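You operate a simulated robot arm through the tools that you are given. There is no shell and no other tool.

You run a simulated robot arm. Do the job below in one go: nothing can be reset, and whatever is moved stays where it is left.

Task
Lift body and cup off the spilt sand and brush the bench clean.
Fine: both go on the black mat, upright, nothing more spilt; blue brush, put back. Set down upright: green-banded square fuse body, small grey cup, blue bench brush. What is to be rubbed or washed off counts as gone when no trace of it is left.

Only the result counts: the job must be done as asked and must still hold three seconds after the hand-in. Knocking over, shifting, dropping, spilling or breaking anything else fails it.

Robot
A 7-joint arm with a two-finger parallel gripper, fixed in place. Base frame: the origin is at the foot of the arm, x ahead of it, y to its left, z up; the work surface is at about z = 850. Units: mm, degrees, N and s.
With the tool pointing down near the work surface it reaches from about 100 to 640 mm from the base axis. Its first joint turns from -66.0 to 66.0 degrees. Payload 1.57 kg.
The TCP is the grasp point between the finger pads, 30 mm short of the fingertips. In the tool frame z runs along the fingers and y along their closing line. The gripper opens to 80 mm. The fingers are 17 mm wide and 12 mm thick; the gripper's body (40 by 82 mm) begins 80 mm behind the TCP.
Orientation is that of the tool frame in the base frame, as a unit quaternion [w, x, y, z]. With the fingers straight down and closing along the base's y, the tool's x points along the base's -x, its y along +y and its z along -z.

Tools
- The arm moves only by the tool apply_moves. Its argument "deltas" is a list of rows, each a list of 7 numbers: the shift along the tool's x, y, z in units of 500 mm (1.0 is 500 mm), then the turn, a rotation vector about the tool's x, y, z in units of 90 degrees (1.0 is 90 degrees), then the opening, from 0 (shut) to 1 (fully open). In form: [[x, y, z, ax, ay, az, hand], ...]. A call has 1 to 20 rows; each row is the pose to reach, as a shift and turn from the pose commanded when the call began, along the tool's axes at that moment. A call with a number of a shift or a turn outside -1 to 1 is refused whole. Rows are played at 5 a second. More than 50 mm and 8.6 degrees between two rows, or a gripper value outside its range, and nothing of the call is played. A pose out of reach is approached as far as the arm can. The call stops where the force on the tool passes 40 N (or 10 N more than at its start, if that is more) or the arm is blocked; 0.2 s more then pass. The fingers move at their own pace (about 72 mm/s each) and stop on an object; they squeeze with about 28 N. The grip force told is the motor's: it shows also when the fingers shut on nothing. Time passes only in rows, and 0.2 s behind the last, so rows that repeat a pose let the fingers close. The reply holds the time, the measured pose of the TCP, the force on the tool along the base axes, the opening and the grip force, in the units named above and with some noise, with the torque about the TCP (base axes, N m) and any sound that the robot's microphone picked up.
- Cameras (640 x 400 px; columns grow to the right, rows downward): "scene" is fixed at [71.6, 444.2, 1430.7]; the picture's right is [-0.61, -0.79, 0.00], its down [-0.41, 0.31, -0.86] and it looks along [0.68, -0.52, -0.51] (base axes); focal length 313 px, centre (320, 200). "wrist" rides on the gripper at [72, -7, -122] in the tool frame; the picture's right is [0.09, 1.00, 0.00], its down [-0.84, 0.08, -0.54] and it looks along [-0.54, 0.05, 0.84] (tool axes); focal length 238 px, centre (320, 200). There is no depth. A picture from a camera that has moved, and an enlarged one, comes with that camera's place and axes in the base frame and with its lens.
- snapshot(camera): a new picture of that camera. The clock stands still meanwhile.
- inspect(camera, box): a new picture of the part [left, top, right, bottom] of that camera's present view, enlarged. The clock stands still meanwhile.
- hand_in(): hands the job in; it is judged then, once.

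Places have to be worked out from the pictures, the camera data and where the tool is seen. Open the gripper and draw the arm clear of the work before you hand the job in, unless the task says otherwise.

The tools are called after "Request:" by a JSON object that holds its "fn" and its "kwargs". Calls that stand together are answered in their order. apply_moves: Moves the arm, as the interface text tells. Its arguments: {"type":"object","properties":{"deltas":{"type":"array"}},"required":["deltas"]} The other tools are called the same way: snapshot (camera) takes a picture; inspect (camera, box) takes an enlarged picture of a part of a camera's view; hand_in () hands the job in.

At the start:

```text
t: 0.0
tool_pos: [439.9, -130.4, 1168.1]
tcp_rot: [0.001, 0.0, 1.0, 0.0]
ft_force: [0.5, -0.4, 0.2]
ft_torque: [-0.02, -0.01, 0.0]
width: 80.1
finger_force: 0.2
```

scene: 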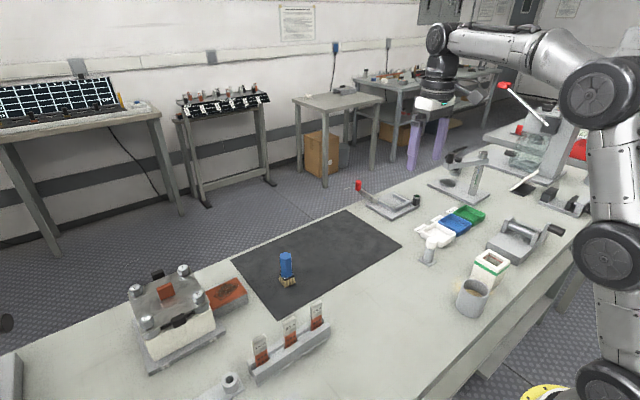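
wrist: 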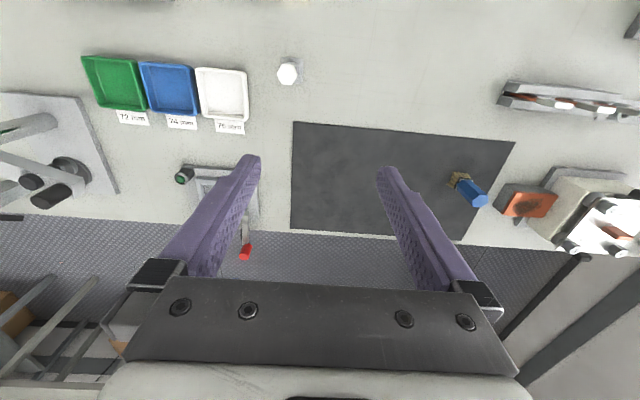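

I start by looking more closely at the fuse body, the cup and the brush in the scene view before moving anything.

Request:
{"fn": "inspect", "kwargs": {"camera": "scene", "box": [400, 220, 560, 320]}}

Request:
{"fn": "inspect", "kwargs": {"camera": "scene", "box": [220, 210, 380, 310]}}

Request:
{"fn": "inspect", "kwargs": {"camera": "wrist", "box": [400, 120, 560, 220]}}

```text
4.00 times, centred on (480, 270) of scene
camera zoom: at [71.6, 444.2, 1430.7], right [-0.61, -0.79, 0.0], down [-0.41, 0.31, -0.86], along [0.68, -0.52, -0.51], focal length 1251 px, centre (-320, -80)
```

zoom: 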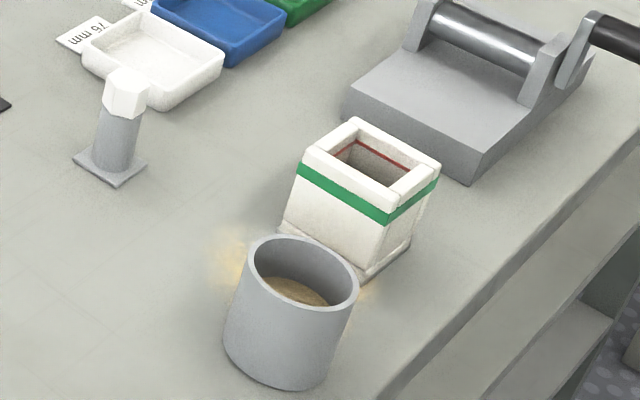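

```text
4.00 times, centred on (300, 260) of scene
camera zoom: at [71.6, 444.2, 1430.7], right [-0.61, -0.79, 0.0], down [-0.41, 0.31, -0.86], along [0.68, -0.52, -0.51], focal length 1251 px, centre (400, -40)
```

zoom: 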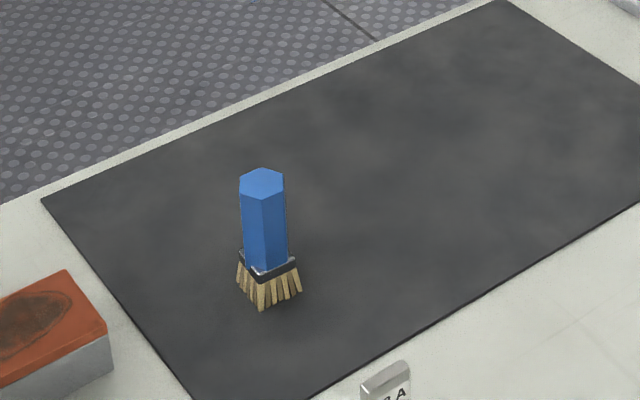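

```text
4.00 times, centred on (480, 170) of wrist
camera zoom: at [367.7, -137.1, 1288.8], right [-0.09, 1.0, 0.0], down [0.84, 0.08, 0.54], along [0.54, 0.05, -0.84], focal length 953 px, centre (-320, 320)
```

zoom: 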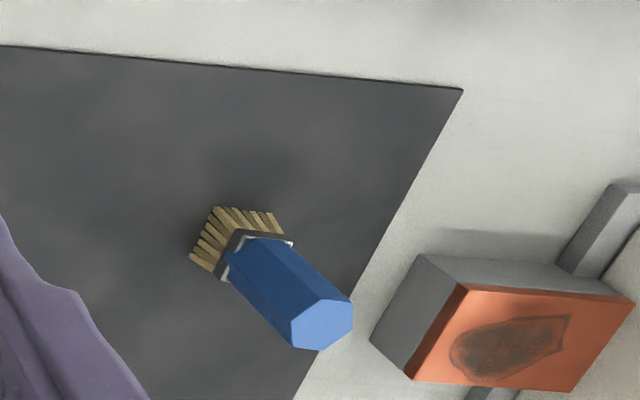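

The body seems to sit near (274, -245), the cup near (249, -126) and the brush near (573, 168), with the mat spanning about x 488..735 and y -175..235. I move the open gripper back and down, well clear of everything, so the wrist camera can look at the body and cup.

Request:
{"fn": "apply_moves", "kwargs": {"deltas": [[0.04, -0.011, 0.02, 0, 0, 0, 1], [0.08, -0.022, 0.04, 0, 0, 0, 1], [0.12, -0.033, 0.06, 0, 0, 0, 1], [0.16, -0.044, 0.08, 0, 0, 0, 1], [0.2, -0.055, 0.1, 0, 0, 0, 1], [0.24, -0.066, 0.12, 0, 0, 0, 1], [0.28, -0.077, 0.14, 0, 0, 0, 1], [0.32, -0.088, 0.16, 0, 0, 0, 1], [0.36, -0.099, 0.18, 0, 0, 0, 1], [0.4, -0.11, 0.2, 0, 0, 0, 1], [0.4, -0.11, 0.2, 0, 0, 0, 1]]}}

Request:
{"fn": "snapshot", "kwargs": {"camera": "wrist"}}

Request:
{"fn": "snapshot", "kwargs": {"camera": "scene"}}

```text
t: 2.4
tool_pos: [239.4, -186.5, 1066.7]
tcp_rot: [0.0, 0.0, 1.0, 0.0]
ft_force: [0.3, -0.1, 0.7]
ft_torque: [-0.04, 0.0, 0.01]
width: 80.0
finger_force: 0.1
```

```text
taken
camera wrist: at [167.4, -192.6, 1188.9], right [-0.09, 1.0, 0.0], down [0.84, 0.08, 0.54], along [0.54, 0.05, -0.84], focal length 238 px, centre (320, 200)
```

wrist: 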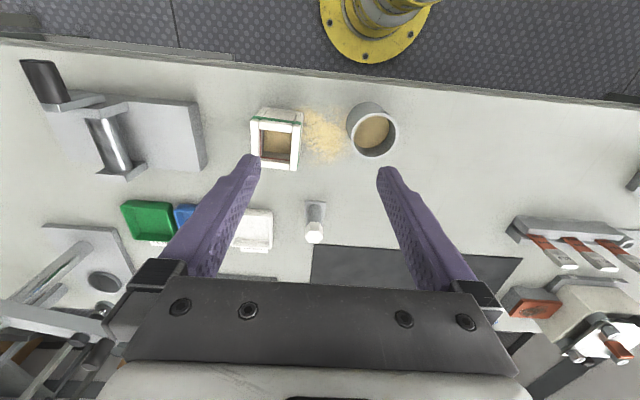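

```text
taken
```

scene: 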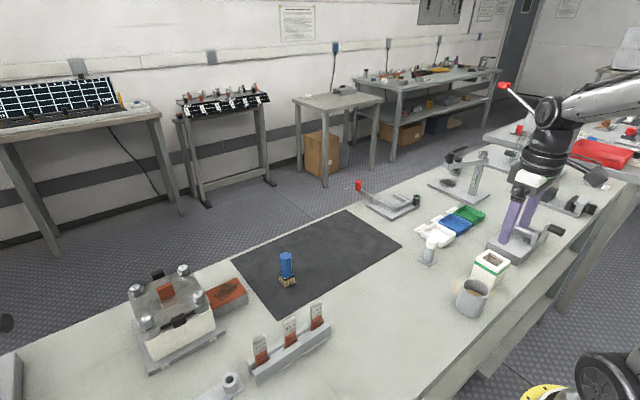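

Both objects and the sand patch between them are now in the wrist view. I enlarge that part to measure the sides, orientation and contents.

Request:
{"fn": "inspect", "kwargs": {"camera": "wrist", "box": [230, 85, 430, 210]}}

Request:
{"fn": "inspect", "kwargs": {"camera": "wrist", "box": [240, 95, 320, 145]}}

Request:
{"fn": "inspect", "kwargs": {"camera": "scene", "box": [440, 235, 536, 325]}}

```text
3.20 times, centred on (330, 148) of wrist
camera zoom: at [167.4, -192.6, 1188.9], right [-0.09, 1.0, 0.0], down [0.84, 0.08, 0.54], along [0.54, 0.05, -0.84], focal length 763 px, centre (288, 368)
```

zoom: 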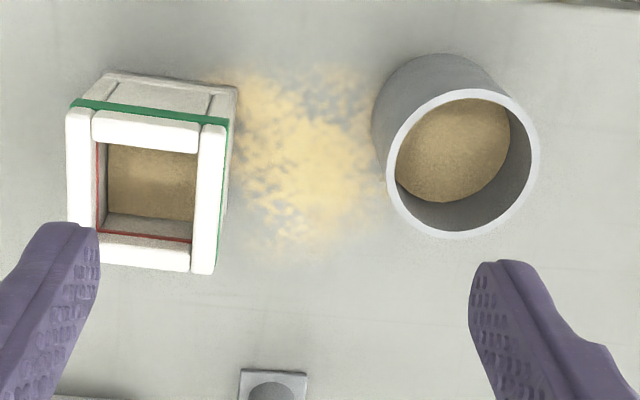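

```text
8.00 times, centred on (280, 120) of wrist
camera zoom: at [167.4, -192.6, 1188.9], right [-0.09, 1.0, 0.0], down [0.84, 0.08, 0.54], along [0.54, 0.05, -0.84], focal length 1907 px, centre (640, 840)
```

zoom: 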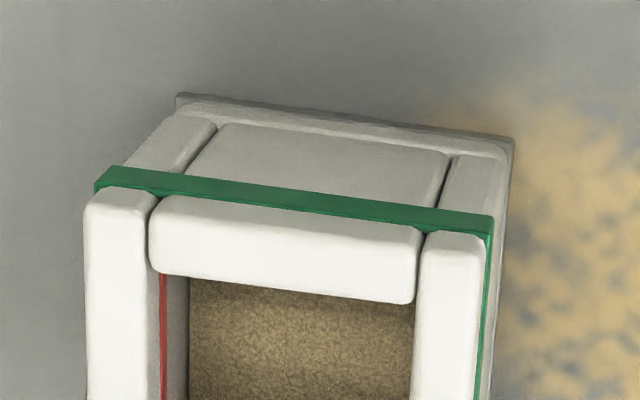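

```text
4.44 times, centred on (488, 280) of scene
camera zoom: at [71.6, 444.2, 1430.7], right [-0.61, -0.79, 0.0], down [-0.41, 0.31, -0.86], along [0.68, -0.52, -0.51], focal length 1390 px, centre (-427, -156)
```

zoom: 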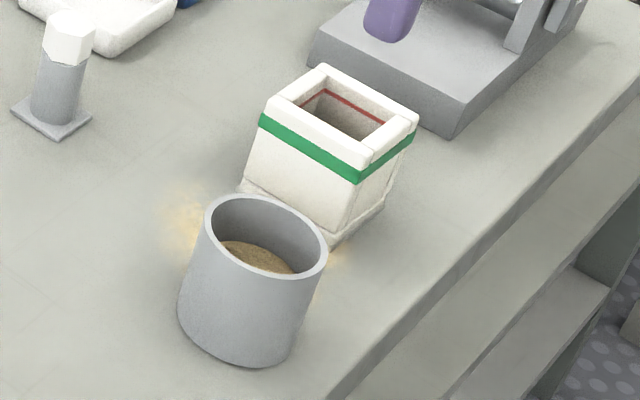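

Both hold sand, so they must travel level and slowly. I judge the body to be about 58 mm square, axis-aligned, centred at (276, -238) with its top near z 907, and the cup about 58 mm across at (250, -121). I go above the body with open fingers and stop with the tips above its rim to check alignment.

Request:
{"fn": "apply_moves", "kwargs": {"deltas": [[-0.024, -0.035, 0, 0, 0, 0, 1], [-0.048, -0.07, 0, 0, 0, 0, 1], [-0.072, -0.106, 0, 0, 0, 0, 1], [-0.072, -0.106, 0.04, 0, 0, 0, 1], [-0.072, -0.106, 0.08, 0, 0, 0, 1], [-0.072, -0.106, 0.12, 0, 0, 0, 1], [-0.072, -0.106, 0.16, 0, 0, 0, 1], [-0.072, -0.106, 0.2, 0, 0, 0, 1], [-0.072, -0.106, 0.2, 0, 0, 0, 1]]}}

Request:
{"fn": "snapshot", "kwargs": {"camera": "wrist"}}

Request:
{"fn": "inspect", "kwargs": {"camera": "scene", "box": [420, 195, 580, 320]}}

```text
t: 4.4
tool_pos: [275.3, -239.3, 967.1]
tcp_rot: [0.0, 0.0, 1.0, -0.001]
ft_force: [-0.2, 0.8, 0.1]
ft_torque: [0.0, 0.01, 0.02]
width: 80.1
finger_force: 0.1
```

```text
taken
camera wrist: at [203.7, -245.3, 1088.4], right [-0.09, 1.0, 0.0], down [0.84, 0.08, 0.54], along [0.54, 0.05, -0.84], focal length 238 px, centre (320, 200)
```

wrist: 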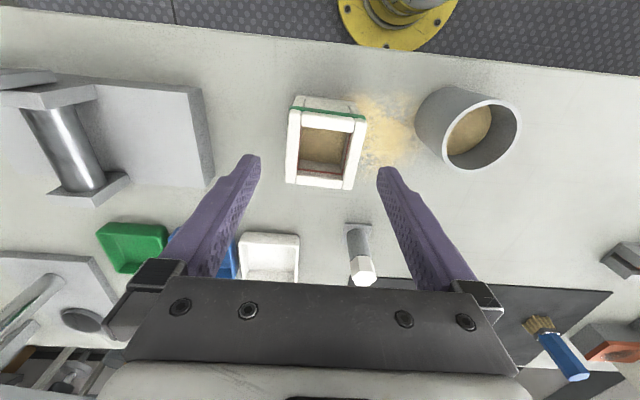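

```text
3.20 times, centred on (500, 258) of scene
camera zoom: at [71.6, 444.1, 1430.7], right [-0.61, -0.79, 0.0], down [-0.41, 0.31, -0.86], along [0.68, -0.52, -0.51], focal length 1001 px, centre (-256, 16)
```

zoom: 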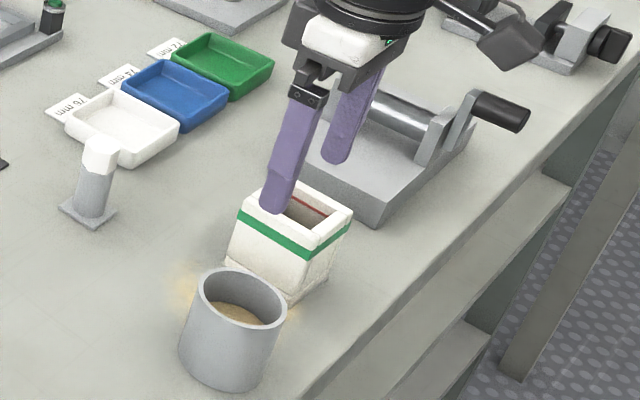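

I zoom into the wrist view to verify the body's centre between the finger tips from this height.

Request:
{"fn": "inspect", "kwargs": {"camera": "wrist", "box": [240, 80, 400, 200]}}

```text
3.33 times, centred on (320, 140) of wrist
camera zoom: at [203.7, -245.3, 1088.4], right [-0.09, 1.0, 0.0], down [0.84, 0.08, 0.54], along [0.54, 0.05, -0.84], focal length 794 px, centre (320, 400)
```

zoom: 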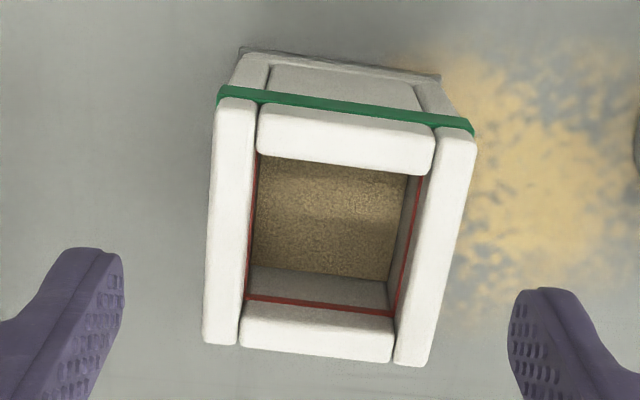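

The body's centre comes out at about (273, -236.5) with the top near z 912, which leaves roughly 10 mm clearance per finger. I shift by 2 mm and lower to TCP z ≈ 892 (tips about 12 mm above the bench, above the small flange), still open.

Request:
{"fn": "apply_moves", "kwargs": {"deltas": [[0.005, 0.0035, 0, 0, 0, 0, 1], [0.005, 0.0035, 0.03, 0, 0, 0, 1], [0.005, 0.0035, 0.06, 0, 0, 0, 1], [0.005, 0.0035, 0.09, 0, 0, 0, 1], [0.005, 0.0035, 0.12, 0, 0, 0, 1], [0.005, 0.0035, 0.152, 0, 0, 0, 1], [0.005, 0.0035, 0.152, 0, 0, 0, 1]]}}

Request:
{"fn": "snapshot", "kwargs": {"camera": "wrist"}}

Request:
{"fn": "inspect", "kwargs": {"camera": "scene", "box": [420, 195, 580, 320]}}

```text
t: 6.0
tool_pos: [273.1, -236.3, 892.0]
tcp_rot: [0.0, -0.001, 1.0, 0.0]
ft_force: [0.3, 0.3, 0.6]
ft_torque: [0.01, 0.01, -0.02]
width: 79.9
finger_force: 0.0
```

```text
taken
camera wrist: at [201.4, -243.2, 1012.8], right [-0.09, 1.0, 0.0], down [0.84, 0.08, 0.54], along [0.54, 0.05, -0.84], focal length 238 px, centre (320, 200)
```

wrist: 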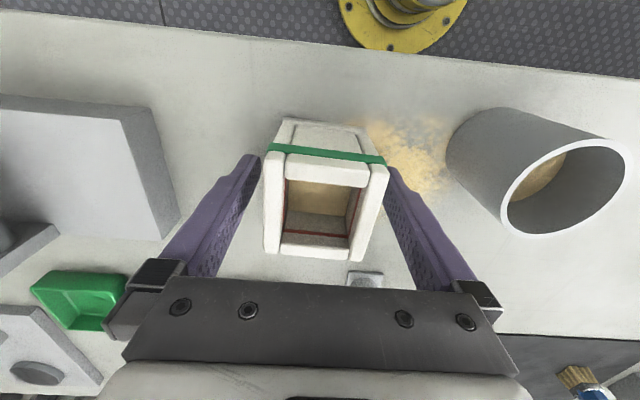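

```text
3.20 times, centred on (500, 258) of scene
camera zoom: at [71.6, 444.1, 1430.7], right [-0.61, -0.79, 0.0], down [-0.41, 0.31, -0.86], along [0.68, -0.52, -0.51], focal length 1001 px, centre (-256, 16)
```

zoom: 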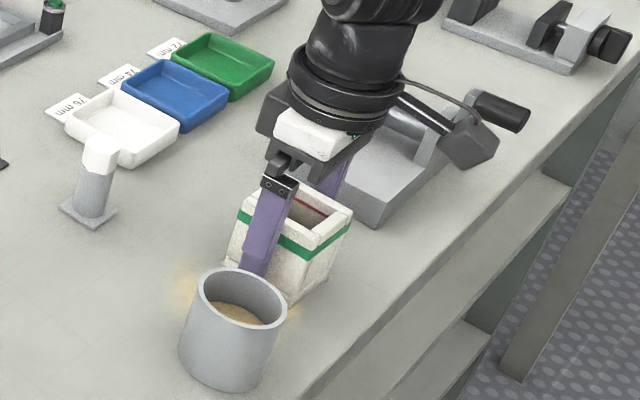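

The fingers straddle the body cleanly with space on both sides. I close gently in place and read the grip width.

Request:
{"fn": "apply_moves", "kwargs": {"deltas": [[0, 0, 0, 0, 0, 0, 0.85], [0, 0, 0, 0, 0, 0, 0.78], [0, 0, 0, 0, 0, 0, 0.72], [0, 0, 0, 0, 0, 0, 0.66], [0, 0, 0, 0, 0, 0, 0.5], [0, 0, 0, 0, 0, 0, 0.5], [0, 0, 0, 0, 0, 0, 0.5]]}}

Request:
{"fn": "snapshot", "kwargs": {"camera": "wrist"}}

```text
t: 7.6
tool_pos: [273.9, -236.7, 891.2]
tcp_rot: [0.0, 0.0, 1.0, 0.001]
ft_force: [0.1, -0.9, 0.7]
ft_torque: [-0.07, -0.01, -0.07]
width: 56.6
finger_force: 28.4
```

```text
taken
camera wrist: at [201.3, -243.3, 1013.0], right [-0.09, 1.0, 0.0], down [0.84, 0.08, 0.54], along [0.54, 0.05, -0.84], focal length 238 px, centre (320, 200)
```

wrist: 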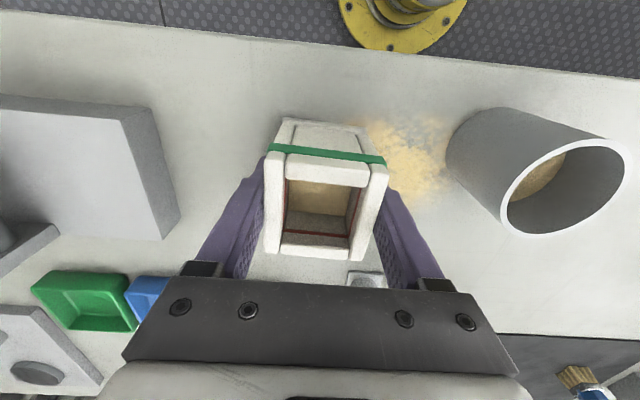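

The body is held at 56.6 mm with 28 N. I lift it straight up, slowly, keeping it level.

Request:
{"fn": "apply_moves", "kwargs": {"deltas": [[0, 0, -0.004, 0, 0, 0, 0.5], [0, 0, -0.012, 0, 0, 0, 0.5], [0, 0, -0.024, 0, 0, 0, 0.5], [0, 0, -0.04, 0, 0, 0, 0.5], [0, 0, -0.06, 0, 0, 0, 0.5], [0, 0, -0.08, 0, 0, 0, 0.5], [0, 0, -0.1, 0, 0, 0, 0.5], [0, 0, -0.12, 0, 0, 0, 0.5], [0, 0, -0.14, 0, 0, 0, 0.5], [0, 0, -0.16, 0, 0, 0, 0.5], [0, 0, -0.18, 0, 0, 0, 0.5], [0, 0, -0.2, 0, 0, 0, 0.5], [0, 0, -0.22, 0, 0, 0, 0.5], [0, 0, -0.24, 0, 0, 0, 0.5], [0, 0, -0.256, 0, 0, 0, 0.5], [0, 0, -0.268, 0, 0, 0, 0.5], [0, 0, -0.274, 0, 0, 0, 0.5], [0, 0, -0.276, 0, 0, 0, 0.5]]}}

Request:
{"fn": "snapshot", "kwargs": {"camera": "wrist"}}

Request:
{"fn": "snapshot", "kwargs": {"camera": "scene"}}

```text
t: 11.4
tool_pos: [273.1, -237.6, 1029.0]
tcp_rot: [0.0, 0.001, 1.0, 0.0]
ft_force: [-0.3, 0.0, -3.9]
ft_torque: [0.02, -0.02, 0.0]
width: 56.3
finger_force: 27.9
```

```text
taken
camera wrist: at [201.0, -243.3, 1151.1], right [-0.09, 1.0, 0.0], down [0.84, 0.08, 0.54], along [0.54, 0.05, -0.84], focal length 238 px, centre (320, 200)
```

wrist: 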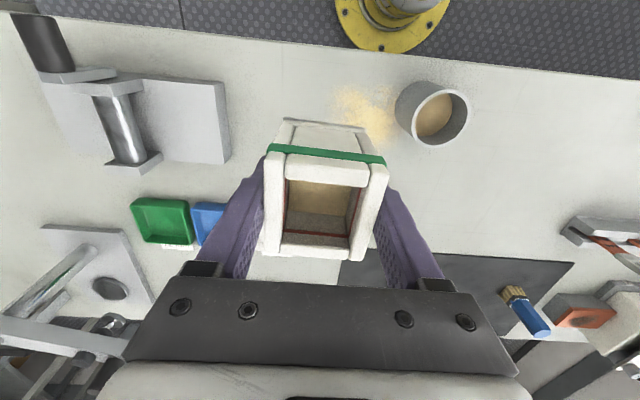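

```text
taken
```

scene: 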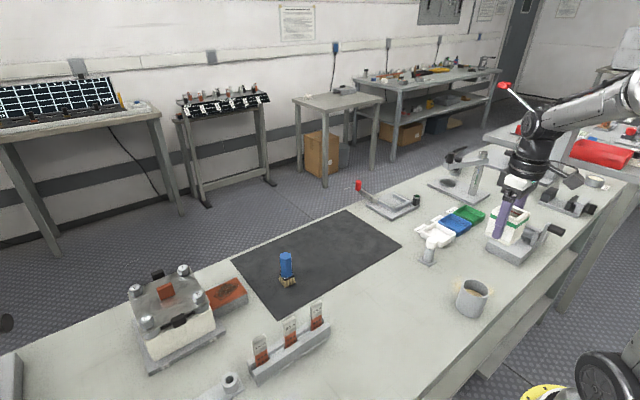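

The body is up level with its sand (about 4 N) and the sand patch is visible on the bench. I carry it smoothly over the post, with the body's bottom at z ≈ 987, to above the mat at about (540, -110).

Request:
{"fn": "apply_moves", "kwargs": {"deltas": [[-0.0053, 0.0025, 0, 0, 0, 0, 0.5], [-0.016, 0.0076, 0, 0, 0, 0, 0.5], [-0.032, 0.0152, 0, 0, 0, 0, 0.5], [-0.0534, 0.0254, 0, 0, 0, 0, 0.5], [-0.0801, 0.0381, 0, 0, 0, 0, 0.5], [-0.1121, 0.0533, 0, 0, 0, 0, 0.5], [-0.1442, 0.0686, 0, 0, 0, 0, 0.5], [-0.1816, 0.0864, 0, 0, 0, 0, 0.5], [-0.2189, 0.1041, 0, 0, 0, 0, 0.5], [-0.2563, 0.1219, 0, 0, 0, 0, 0.5], [-0.2937, 0.1397, 0, 0, 0, 0, 0.5], [-0.3311, 0.1575, 0, 0, 0, 0, 0.5], [-0.3685, 0.1753, 0, 0, 0, 0, 0.5], [-0.4058, 0.193, 0, 0, 0, 0, 0.5], [-0.4379, 0.2083, 0, 0, 0, 0, 0.5], [-0.4646, 0.221, 0, 0, 0, 0, 0.5], [-0.4913, 0.2337, 0, 0, 0, 0, 0.5], [-0.5126, 0.2438, 0, 0, 0, 0, 0.5], [-0.526, 0.2502, 0, 0, 0, 0, 0.5], [-0.534, 0.254, 0, 0, 0, 0, 0.5]]}}

Request:
{"fn": "snapshot", "kwargs": {"camera": "wrist"}}

Request:
{"fn": "snapshot", "kwargs": {"camera": "scene"}}

```text
t: 15.6
tool_pos: [540.0, -110.9, 1028.5]
tcp_rot: [0.0, -0.001, 1.0, 0.0]
ft_force: [0.1, 0.3, -3.0]
ft_torque: [0.02, -0.02, -0.03]
width: 56.3
finger_force: 28.0
```

```text
taken
camera wrist: at [468.1, -116.0, 1150.7], right [-0.09, 1.0, 0.0], down [0.84, 0.08, 0.54], along [0.54, 0.05, -0.84], focal length 238 px, centre (320, 200)
```

wrist: 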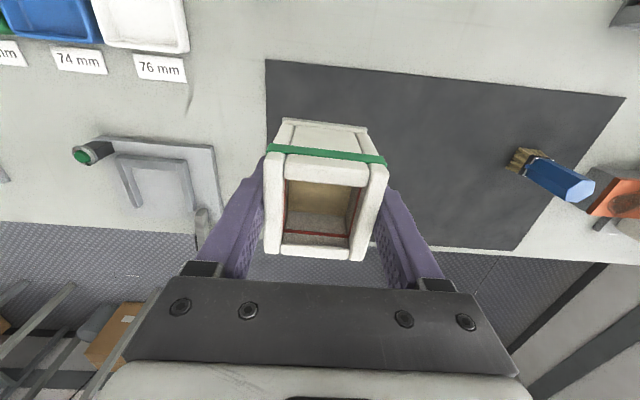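

```text
taken
```

scene: 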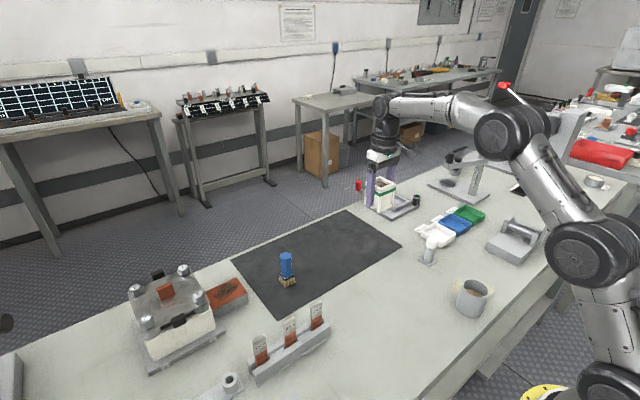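

It hangs level over the mat; the mat's near edge is at x ≈ 485 and its corner at (485, -174), so (540, -110) is well inside. I lower it to about 3 mm above the bench-contact height.

Request:
{"fn": "apply_moves", "kwargs": {"deltas": [[0, 0, 0.004, 0, 0, 0, 0.5], [0, 0, 0.012, 0, 0, 0, 0.5], [0, 0, 0.024, 0, 0, 0, 0.5], [0, 0, 0.04, 0, 0, 0, 0.5], [0, 0, 0.06, 0, 0, 0, 0.5], [0, 0, 0.08, 0, 0, 0, 0.5], [0, 0, 0.1, 0, 0, 0, 0.5], [0, 0, 0.12, 0, 0, 0, 0.5], [0, 0, 0.14, 0, 0, 0, 0.5], [0, 0, 0.16, 0, 0, 0, 0.5], [0, 0, 0.18, 0, 0, 0, 0.5], [0, 0, 0.2, 0, 0, 0, 0.5], [0, 0, 0.218, 0, 0, 0, 0.5], [0, 0, 0.234, 0, 0, 0, 0.5], [0, 0, 0.246, 0, 0, 0, 0.5], [0, 0, 0.256, 0, 0, 0, 0.5], [0, 0, 0.262, 0, 0, 0, 0.5], [0, 0, 0.266, 0, 0, 0, 0.5], [0, 0, 0.268, 0, 0, 0, 0.5], [0, 0, 0.27, 0, 0, 0, 0.5]]}}

Request:
{"fn": "inspect", "kwargs": {"camera": "scene", "box": [320, 170, 440, 260]}}

```text
t: 19.8
tool_pos: [540.4, -108.6, 894.4]
tcp_rot: [0.0, 0.001, 1.0, 0.0]
ft_force: [-1.3, 0.5, -0.7]
ft_torque: [0.01, 0.15, 0.02]
width: 56.1
finger_force: 28.0
```

```text
4.44 times, centred on (380, 215) of scene
camera zoom: at [71.6, 444.2, 1430.7], right [-0.61, -0.79, 0.0], down [-0.41, 0.31, -0.86], along [0.68, -0.52, -0.51], focal length 1390 px, centre (53, 133)
```

zoom: 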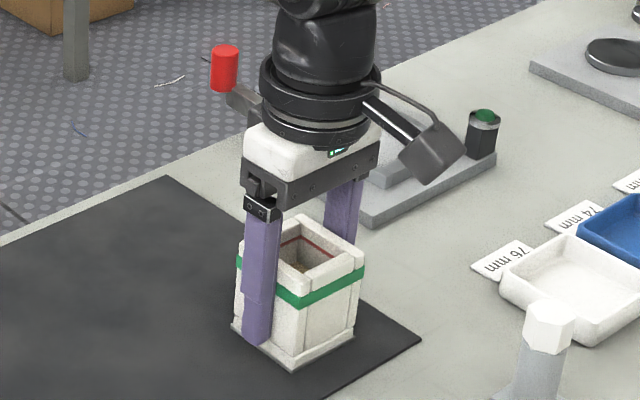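

The supported weight dropped from about 3.5 N to 0.7 N, so the base is just touching the mat (about 2–3 mm thick). I press down a hair more in half-millimetre steps to be sure it is fully seated.

Request:
{"fn": "apply_moves", "kwargs": {"deltas": [[0, 0, 0.001, 0, 0, 0, 0.5], [0, 0, 0.001, 0, 0, 0, 0.5], [0, 0, 0.001, 0, 0, 0, 0.5]]}}

```text
t: 20.6
tool_pos: [540.6, -109.7, 894.3]
tcp_rot: [0.001, 0.0, 1.0, 0.0]
ft_force: [-3.1, 1.3, 6.1]
ft_torque: [0.06, 0.43, -0.04]
width: 56.4
finger_force: 28.5
```

It is seated (6 N upward on the tool). I back off the half millimetre and open the fingers in small steps.

Request:
{"fn": "apply_moves", "kwargs": {"deltas": [[0, 0, -0.001, 0, 0, 0, 0.5], [0, 0, -0.001, 0, 0, 0, 0.71], [0, 0, -0.001, 0, 0, 0, 0.74], [0, 0, -0.001, 0, 0, 0, 0.8], [0, 0, -0.001, 0, 0, 0, 0.9], [0, 0, -0.001, 0, 0, 0, 1], [0, 0, -0.001, 0, 0, 0, 1]]}}

Request:
{"fn": "snapshot", "kwargs": {"camera": "wrist"}}

Request:
{"fn": "inspect", "kwargs": {"camera": "scene", "box": [320, 170, 440, 260]}}

```text
t: 22.2
tool_pos: [541.1, -109.5, 894.5]
tcp_rot: [-0.001, 0.0, 1.0, 0.001]
ft_force: [-0.1, 0.5, 0.0]
ft_torque: [-0.01, -0.01, 0.0]
width: 80.1
finger_force: 0.1
```

```text
taken
camera wrist: at [468.2, -116.6, 1016.0], right [-0.09, 1.0, 0.0], down [0.84, 0.08, 0.54], along [0.54, 0.05, -0.84], focal length 238 px, centre (320, 200)
```

wrist: 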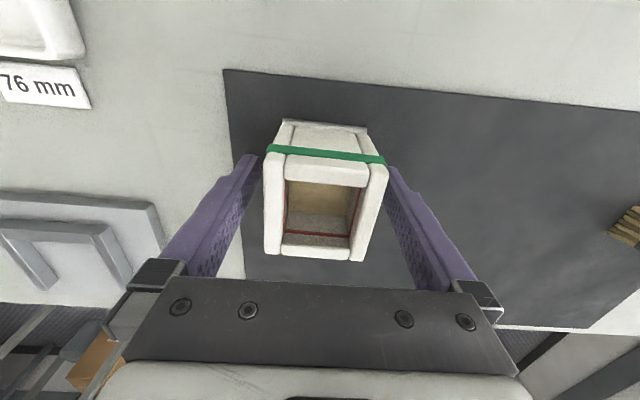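

```text
4.44 times, centred on (380, 215) of scene
camera zoom: at [71.6, 444.2, 1430.7], right [-0.61, -0.79, 0.0], down [-0.41, 0.31, -0.86], along [0.68, -0.52, -0.51], focal length 1390 px, centre (53, 133)
```

zoom: 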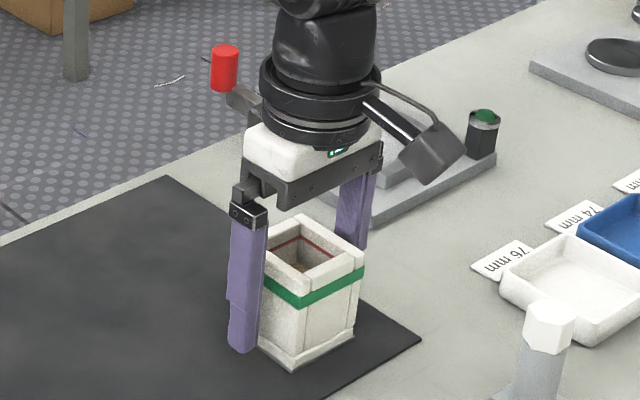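

The body stands upright and free on the mat. I raise straight up clear of it and then go back over the cup at about (250, -121).

Request:
{"fn": "apply_moves", "kwargs": {"deltas": [[0, 0, -0.02, 0, 0, 0, 1], [0, 0, -0.06, 0, 0, 0, 1], [0, 0, -0.1, 0, 0, 0, 1], [0, 0, -0.15, 0, 0, 0, 1], [0, 0, -0.2, 0, 0, 0, 1], [0, 0, -0.25, 0, 0, 0, 1], [0, 0, -0.29, 0, 0, 0, 1], [0, 0, -0.31, 0, 0, 0, 1], [0.03, -0.001, -0.31, 0, 0, 0, 1], [0.09, -0.003, -0.31, 0, 0, 0, 1], [0.16, -0.006, -0.31, 0, 0, 0, 1], [0.23, -0.009, -0.31, 0, 0, 0, 1], [0.3, -0.012, -0.31, 0, 0, 0, 1], [0.37, -0.015, -0.31, 0, 0, 0, 1], [0.44, -0.018, -0.31, 0, 0, 0, 1], [0.5, -0.02, -0.31, 0, 0, 0, 1], [0.55, -0.021, -0.31, 0, 0, 0, 1], [0.581, -0.022, -0.31, 0, 0, 0, 1], [0.581, -0.022, -0.31, 0, 0, 0, 1]]}}

Request:
{"fn": "snapshot", "kwargs": {"camera": "wrist"}}

Request:
{"fn": "inspect", "kwargs": {"camera": "wrist", "box": [180, 80, 420, 220]}}

Request:
{"fn": "snapshot", "kwargs": {"camera": "scene"}}

```text
t: 26.2
tool_pos: [248.8, -121.8, 1048.5]
tcp_rot: [0.001, -0.001, 1.0, 0.0]
ft_force: [-0.1, -0.6, -0.4]
ft_torque: [-0.01, -0.04, 0.04]
width: 80.1
finger_force: 0.1
```

```text
taken
camera wrist: at [177.3, -127.8, 1170.6], right [-0.09, 1.0, 0.0], down [0.84, 0.08, 0.54], along [0.54, 0.05, -0.84], focal length 238 px, centre (320, 200)
```

wrist: 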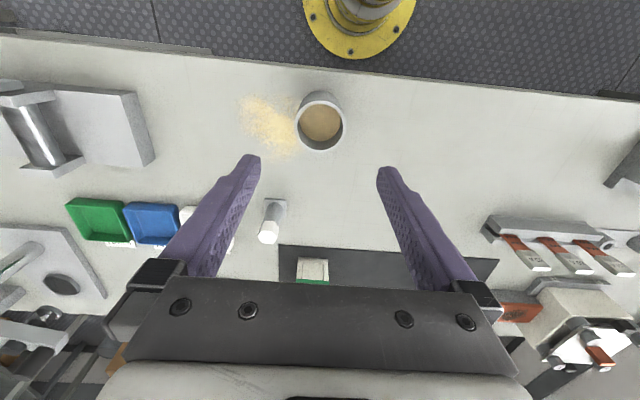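

```text
2.67 times, centred on (300, 150) of wrist
camera zoom: at [177.3, -127.8, 1170.6], right [-0.09, 1.0, 0.0], down [0.84, 0.08, 0.54], along [0.54, 0.05, -0.84], focal length 636 px, centre (373, 333)
```

zoom: 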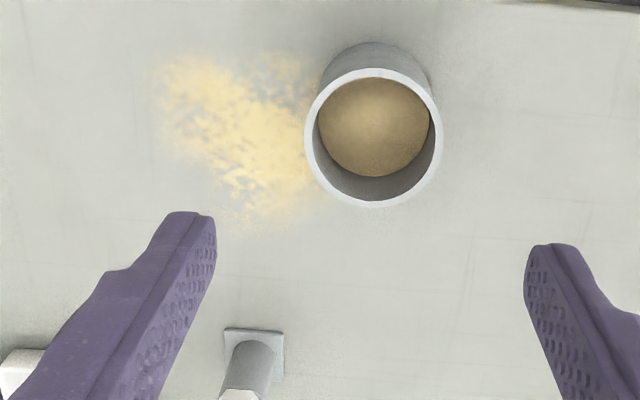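

```text
taken
```

scene: 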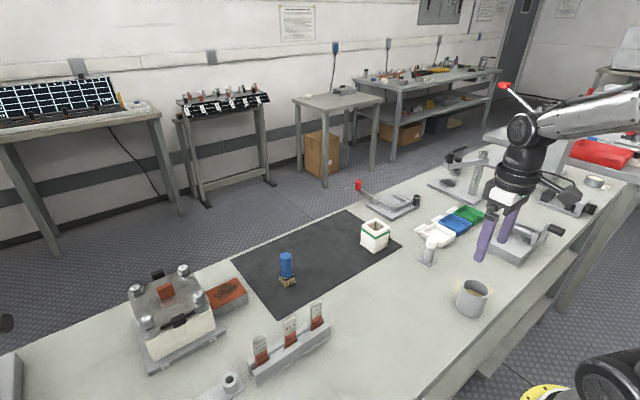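

The cup's rim centre works out at (250, -121.5), about 57 mm across, exactly between the fingers. I lower with open fingers to TCP z ≈ 891.

Request:
{"fn": "apply_moves", "kwargs": {"deltas": [[0, -0.002, 0.02, 0, 0, 0, 1], [0, -0.002, 0.06, 0, 0, 0, 1], [0, -0.002, 0.1, 0, 0, 0, 1], [0, -0.002, 0.14, 0, 0, 0, 1], [0, -0.002, 0.17, 0, 0, 0, 1], [0, -0.002, 0.2, 0, 0, 0, 1], [0, -0.002, 0.23, 0, 0, 0, 1], [0, -0.002, 0.26, 0, 0, 0, 1], [0, -0.002, 0.29, 0, 0, 0, 1], [0, -0.002, 0.31, 0, 0, 0, 1], [0, -0.002, 0.318, 0, 0, 0, 1], [0, -0.002, 0.318, 0, 0, 0, 1]]}}

Request:
{"fn": "snapshot", "kwargs": {"camera": "wrist"}}

Request:
{"fn": "inspect", "kwargs": {"camera": "scene", "box": [420, 220, 560, 330]}}

```text
t: 28.8
tool_pos: [249.3, -121.6, 890.0]
tcp_rot: [0.0, 0.0, 1.0, 0.0]
ft_force: [0.7, 0.0, 0.5]
ft_torque: [-0.06, -0.01, -0.01]
width: 79.9
finger_force: 0.2
```

```text
taken
camera wrist: at [177.4, -128.3, 1011.8], right [-0.09, 1.0, 0.0], down [0.84, 0.08, 0.54], along [0.54, 0.05, -0.84], focal length 238 px, centre (320, 200)
```

wrist: 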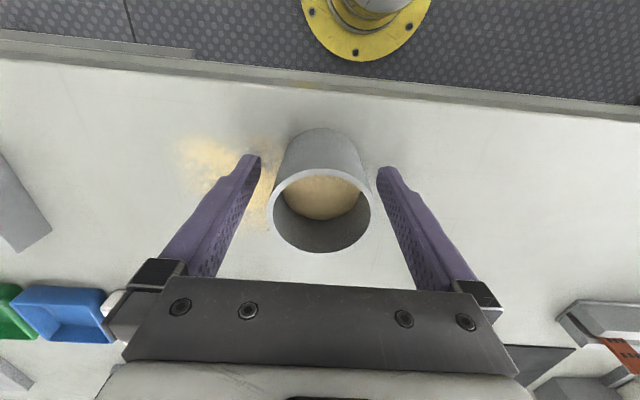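

```text
3.64 times, centred on (490, 275) of scene
camera zoom: at [71.6, 444.1, 1430.7], right [-0.61, -0.79, 0.0], down [-0.41, 0.31, -0.86], along [0.68, -0.52, -0.51], focal length 1138 px, centre (-298, -73)
```

zoom: 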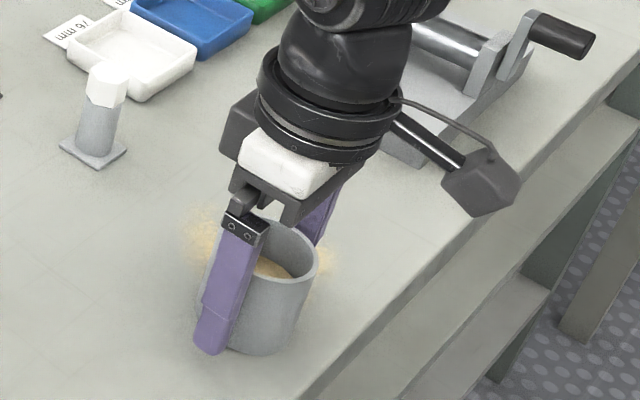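

The cup is centred between the pads in both directions. I close gently in steps.

Request:
{"fn": "apply_moves", "kwargs": {"deltas": [[0, 0, 0, 0, 0, 0, 0.85], [0, 0, 0, 0, 0, 0, 0.78], [0, 0, 0, 0, 0, 0, 0.72], [0, 0, 0, 0, 0, 0, 0.66], [0, 0, 0, 0, 0, 0, 0.5], [0, 0, 0, 0, 0, 0, 0.5], [0, 0, 0, 0, 0, 0, 0.5]]}}

Request:
{"fn": "snapshot", "kwargs": {"camera": "wrist"}}

```text
t: 30.4
tool_pos: [249.5, -122.4, 891.1]
tcp_rot: [0.0, 0.0, 1.0, 0.0]
ft_force: [-0.7, 0.3, 0.2]
ft_torque: [0.01, -0.02, 0.01]
width: 56.6
finger_force: 28.4
```

```text
taken
camera wrist: at [177.4, -128.3, 1012.0], right [-0.09, 1.0, 0.0], down [0.84, 0.08, 0.54], along [0.54, 0.05, -0.84], focal length 238 px, centre (320, 200)
```

wrist: 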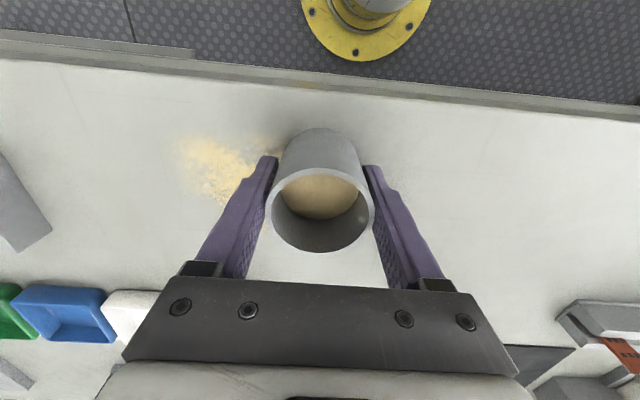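

The cup is gripped at 56.6 mm with 28 N. I lift it straight up slowly.

Request:
{"fn": "apply_moves", "kwargs": {"deltas": [[0, 0, -0.004, 0, 0, 0, 0.5], [0, 0, -0.012, 0, 0, 0, 0.5], [0, 0, -0.024, 0, 0, 0, 0.5], [0, 0, -0.04, 0, 0, 0, 0.5], [0, 0, -0.06, 0, 0, 0, 0.5], [0, 0, -0.08, 0, 0, 0, 0.5], [0, 0, -0.1, 0, 0, 0, 0.5], [0, 0, -0.12, 0, 0, 0, 0.5], [0, 0, -0.14, 0, 0, 0, 0.5], [0, 0, -0.16, 0, 0, 0, 0.5], [0, 0, -0.18, 0, 0, 0, 0.5], [0, 0, -0.2, 0, 0, 0, 0.5], [0, 0, -0.22, 0, 0, 0, 0.5], [0, 0, -0.24, 0, 0, 0, 0.5], [0, 0, -0.256, 0, 0, 0, 0.5], [0, 0, -0.268, 0, 0, 0, 0.5], [0, 0, -0.276, 0, 0, 0, 0.5], [0, 0, -0.28, 0, 0, 0, 0.5]]}}

Request:
{"fn": "snapshot", "kwargs": {"camera": "wrist"}}

Request:
{"fn": "inspect", "kwargs": {"camera": "scene", "box": [420, 220, 560, 330]}}

```text
t: 34.2
tool_pos: [249.4, -122.2, 1030.5]
tcp_rot: [0.0, 0.0, 1.0, 0.001]
ft_force: [-0.2, 1.0, -0.6]
ft_torque: [-0.01, 0.03, -0.03]
width: 56.6
finger_force: 27.9
```

```text
taken
camera wrist: at [177.4, -128.5, 1152.1], right [-0.09, 1.0, 0.0], down [0.84, 0.08, 0.54], along [0.54, 0.05, -0.84], focal length 238 px, centre (320, 200)
```

wrist: 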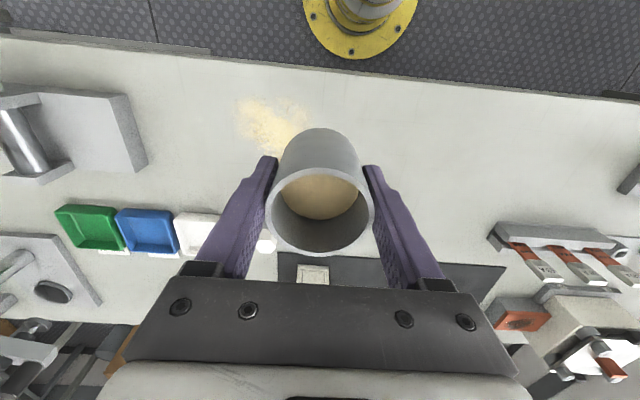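

```text
3.64 times, centred on (490, 275) of scene
camera zoom: at [71.6, 444.1, 1430.7], right [-0.61, -0.79, 0.0], down [-0.41, 0.31, -0.86], along [0.68, -0.52, -0.51], focal length 1138 px, centre (-298, -73)
```

zoom: 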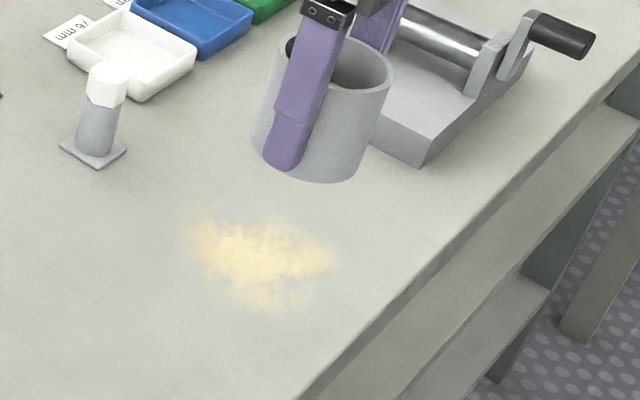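

The cup is up level, nothing spilled, and the whole sand patch is now exposed. I carry the cup smoothly to above the mat at about (540, 20), well away from the body and brush.

Request:
{"fn": "apply_moves", "kwargs": {"deltas": [[-0.0058, 0.0028, 0, 0, 0, 0, 0.5], [-0.0174, 0.0085, 0, 0, 0, 0, 0.5], [-0.0348, 0.017, 0, 0, 0, 0, 0.5], [-0.058, 0.0283, 0, 0, 0, 0, 0.5], [-0.087, 0.0425, 0, 0, 0, 0, 0.5], [-0.1218, 0.0595, 0, 0, 0, 0, 0.5], [-0.1566, 0.0765, 0, 0, 0, 0, 0.5], [-0.1972, 0.0963, 0, 0, 0, 0, 0.5], [-0.2378, 0.1162, 0, 0, 0, 0, 0.5], [-0.2784, 0.136, 0, 0, 0, 0, 0.5], [-0.319, 0.1558, 0, 0, 0, 0, 0.5], [-0.3596, 0.1756, 0, 0, 0, 0, 0.5], [-0.4002, 0.1955, 0, 0, 0, 0, 0.5], [-0.4408, 0.2153, 0, 0, 0, 0, 0.5], [-0.4756, 0.2323, 0, 0, 0, 0, 0.5], [-0.5046, 0.2465, 0, 0, 0, 0, 0.5], [-0.5336, 0.2606, 0, 0, 0, 0, 0.5], [-0.5568, 0.272, 0, 0, 0, 0, 0.5], [-0.5713, 0.2791, 0, 0, 0, 0, 0.5], [-0.58, 0.2833, 0, 0, 0, 0, 0.5]]}}

Request:
{"fn": "snapshot", "kwargs": {"camera": "wrist"}}

Request:
{"fn": "snapshot", "kwargs": {"camera": "scene"}}

```text
t: 38.4
tool_pos: [540.7, 20.7, 1030.4]
tcp_rot: [0.0, 0.001, 1.0, -0.001]
ft_force: [0.1, 0.4, -1.4]
ft_torque: [-0.01, -0.02, -0.02]
width: 56.6
finger_force: 28.2
```

```text
taken
camera wrist: at [467.8, 13.7, 1151.3], right [-0.09, 1.0, 0.0], down [0.84, 0.08, 0.54], along [0.54, 0.05, -0.84], focal length 238 px, centre (320, 200)
```

wrist: 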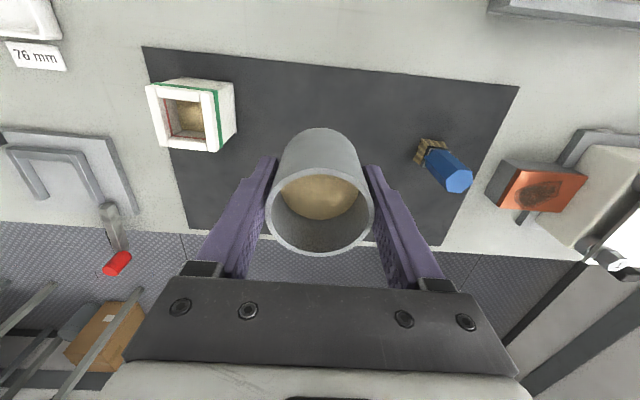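

```text
taken
```

scene: 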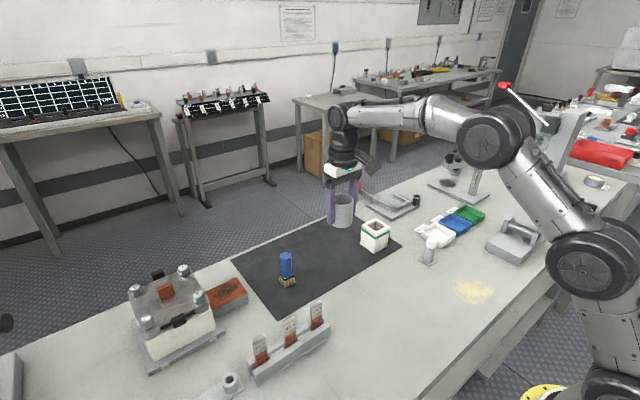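

The cup is level above the mat's middle with clear space around it. I lower it to just above contact.

Request:
{"fn": "apply_moves", "kwargs": {"deltas": [[0, 0, 0.004, 0, 0, 0, 0.5], [0, 0, 0.012, 0, 0, 0, 0.5], [0, 0, 0.024, 0, 0, 0, 0.5], [0, 0, 0.04, 0, 0, 0, 0.5], [0, 0, 0.06, 0, 0, 0, 0.5], [0, 0, 0.08, 0, 0, 0, 0.5], [0, 0, 0.1, 0, 0, 0, 0.5], [0, 0, 0.12, 0, 0, 0, 0.5], [0, 0, 0.14, 0, 0, 0, 0.5], [0, 0, 0.16, 0, 0, 0, 0.5], [0, 0, 0.18, 0, 0, 0, 0.5], [0, 0, 0.2, 0, 0, 0, 0.5], [0, 0, 0.218, 0, 0, 0, 0.5], [0, 0, 0.234, 0, 0, 0, 0.5], [0, 0, 0.246, 0, 0, 0, 0.5], [0, 0, 0.256, 0, 0, 0, 0.5], [0, 0, 0.263, 0, 0, 0, 0.5], [0, 0, 0.267, 0, 0, 0, 0.5], [0, 0, 0.269, 0, 0, 0, 0.5], [0, 0, 0.271, 0, 0, 0, 0.5]]}}

Request:
{"fn": "apply_moves", "kwargs": {"deltas": [[0, 0, 0.001, 0, 0, 0, 0.5], [0, 0, 0.002, 0, 0, 0, 0.5], [0, 0, 0.002, 0, 0, 0, 0.5]]}}

```text
t: 42.6
tool_pos: [539.3, 20.0, 894.9]
tcp_rot: [0.001, 0.0, 1.0, 0.0]
ft_force: [-0.7, 0.7, -1.2]
ft_torque: [0.01, 0.04, -0.03]
width: 56.4
finger_force: 28.2
```

```text
t: 43.4
tool_pos: [539.1, 20.3, 894.1]
tcp_rot: [0.0, 0.001, 1.0, 0.0]
ft_force: [0.8, -0.4, -0.9]
ft_torque: [0.01, 0.02, 0.0]
width: 56.6
finger_force: 28.0
```

No contact is evident yet (still about −1 N). I go down in further half-millimetre steps.

Request:
{"fn": "apply_moves", "kwargs": {"deltas": [[0, 0, 0.001, 0, 0, 0, 0.5], [0, 0, 0.001, 0, 0, 0, 0.5], [0, 0, 0.002, 0, 0, 0, 0.5], [0, 0, 0.002, 0, 0, 0, 0.5]]}}

Request:
{"fn": "inspect", "kwargs": {"camera": "scene", "box": [290, 180, 410, 270]}}

```text
t: 44.4
tool_pos: [538.9, 19.2, 893.2]
tcp_rot: [0.001, 0.0, 1.0, 0.0]
ft_force: [-1.5, -1.4, 6.1]
ft_torque: [-0.06, 0.14, 0.01]
width: 56.3
finger_force: 28.1
```

```text
4.44 times, centred on (350, 225) of scene
camera zoom: at [71.5, 444.1, 1430.7], right [-0.61, -0.79, 0.0], down [-0.41, 0.31, -0.86], along [0.68, -0.52, -0.51], focal length 1390 px, centre (187, 89)
```

zoom: 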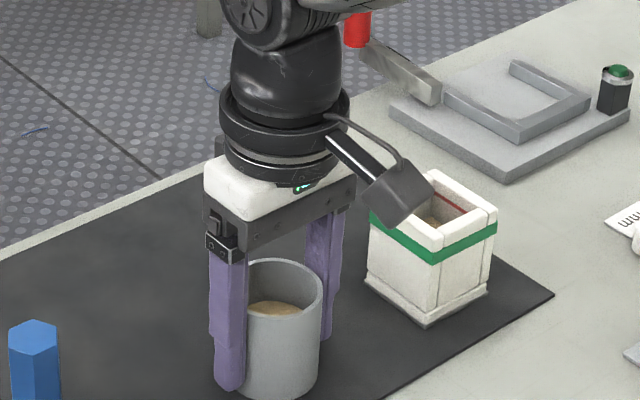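

The cup is now seated (6 N up on the tool). I back off half a millimetre and open in small steps.

Request:
{"fn": "apply_moves", "kwargs": {"deltas": [[0, 0, -0.001, 0, 0, 0, 0.5], [0, 0, -0.001, 0, 0, 0, 0.71], [0, 0, -0.001, 0, 0, 0, 0.74], [0, 0, -0.001, 0, 0, 0, 0.8], [0, 0, -0.001, 0, 0, 0, 0.9], [0, 0, -0.001, 0, 0, 0, 1], [0, 0, -0.001, 0, 0, 0, 1]]}}

Request:
{"fn": "snapshot", "kwargs": {"camera": "wrist"}}

```text
t: 46.0
tool_pos: [538.8, 20.3, 893.5]
tcp_rot: [0.0, 0.0, 1.0, 0.0]
ft_force: [-0.2, -0.6, 0.4]
ft_torque: [-0.01, 0.05, -0.03]
width: 80.0
finger_force: 0.0
```

```text
taken
camera wrist: at [467.4, 13.5, 1014.9], right [-0.09, 1.0, 0.0], down [0.84, 0.08, 0.54], along [0.54, 0.05, -0.84], focal length 238 px, centre (320, 200)
```

wrist: 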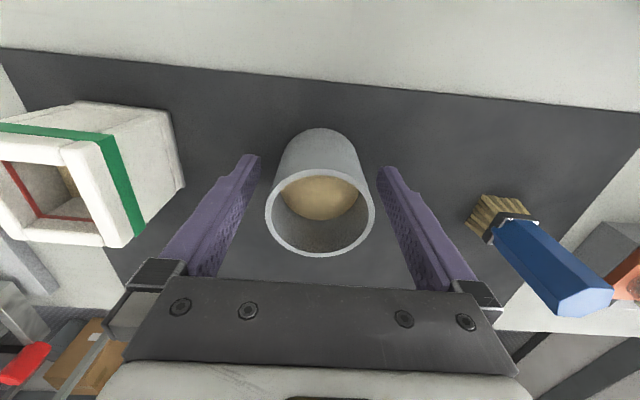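

The cup stands upright and free. I rise straight up, then move over toward the brush at about (570, 170) to measure it from above.

Request:
{"fn": "apply_moves", "kwargs": {"deltas": [[0, 0, -0.02, 0, 0, 0, 1], [0, 0, -0.06, 0, 0, 0, 1], [0, 0, -0.1, 0, 0, 0, 1], [0, 0, -0.15, 0, 0, 0, 1], [0, 0, -0.2, 0, 0, 0, 1], [0, 0, -0.25, 0, 0, 0, 1], [0, 0, -0.3, 0, 0, 0, 1], [0, 0, -0.34, 0, 0, 0, 1], [0, 0, -0.372, 0, 0, 0, 1], [0, 0.03, -0.372, 0, 0, 0, 1], [0, 0.08, -0.372, 0, 0, 0, 1], [0, 0.13, -0.372, 0, 0, 0, 1], [0, 0.18, -0.372, 0, 0, 0, 1], [0, 0.23, -0.372, 0, 0, 0, 1], [0, 0.27, -0.372, 0, 0, 0, 1], [0, 0.3, -0.372, 0, 0, 0, 1], [0, 0.3, -0.372, 0, 0, 0, 1]]}}

Request:
{"fn": "snapshot", "kwargs": {"camera": "wrist"}}

Request:
{"fn": "inspect", "kwargs": {"camera": "wrist", "box": [260, 90, 380, 190]}}

Request:
{"fn": "snapshot", "kwargs": {"camera": "scene"}}

```text
t: 49.6
tool_pos: [539.6, 170.1, 1078.1]
tcp_rot: [0.0, 0.0, 1.0, 0.0]
ft_force: [-0.7, 0.8, 0.0]
ft_torque: [-0.03, 0.0, 0.01]
width: 79.8
finger_force: 0.1
```

```text
taken
camera wrist: at [467.5, 163.6, 1200.3], right [-0.09, 1.0, 0.0], down [0.84, 0.08, 0.54], along [0.54, 0.05, -0.84], focal length 238 px, centre (320, 200)
```

wrist: 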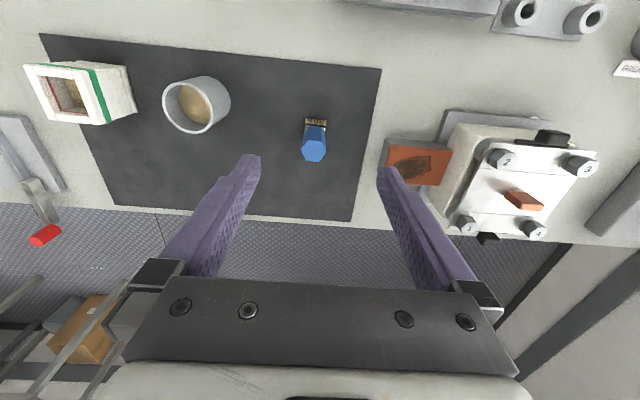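

```text
4.00 times, centred on (320, 140) of wrist
camera zoom: at [467.5, 163.6, 1200.3], right [-0.09, 1.0, 0.0], down [0.84, 0.08, 0.54], along [0.54, 0.05, -0.84], focal length 953 px, centre (320, 440)
```

zoom: 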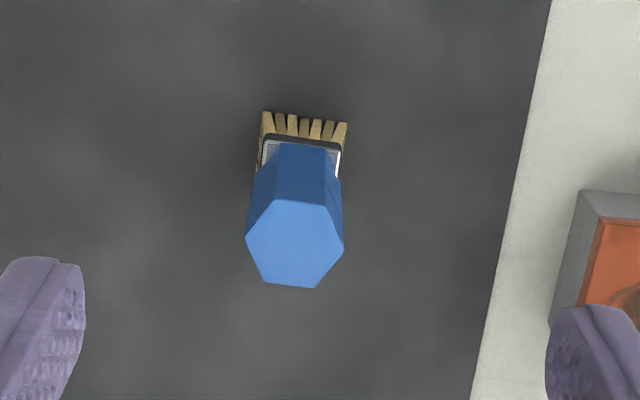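

```text
taken
```

scene: 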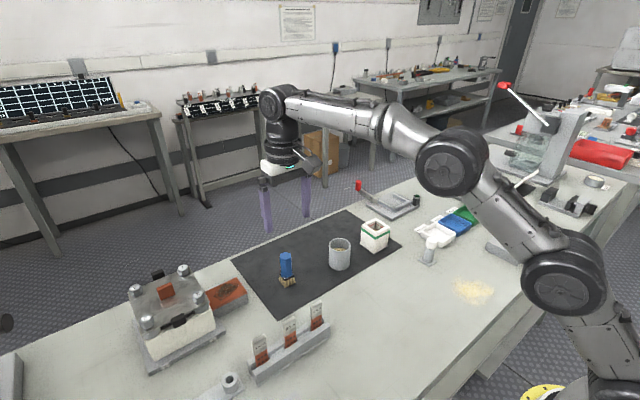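

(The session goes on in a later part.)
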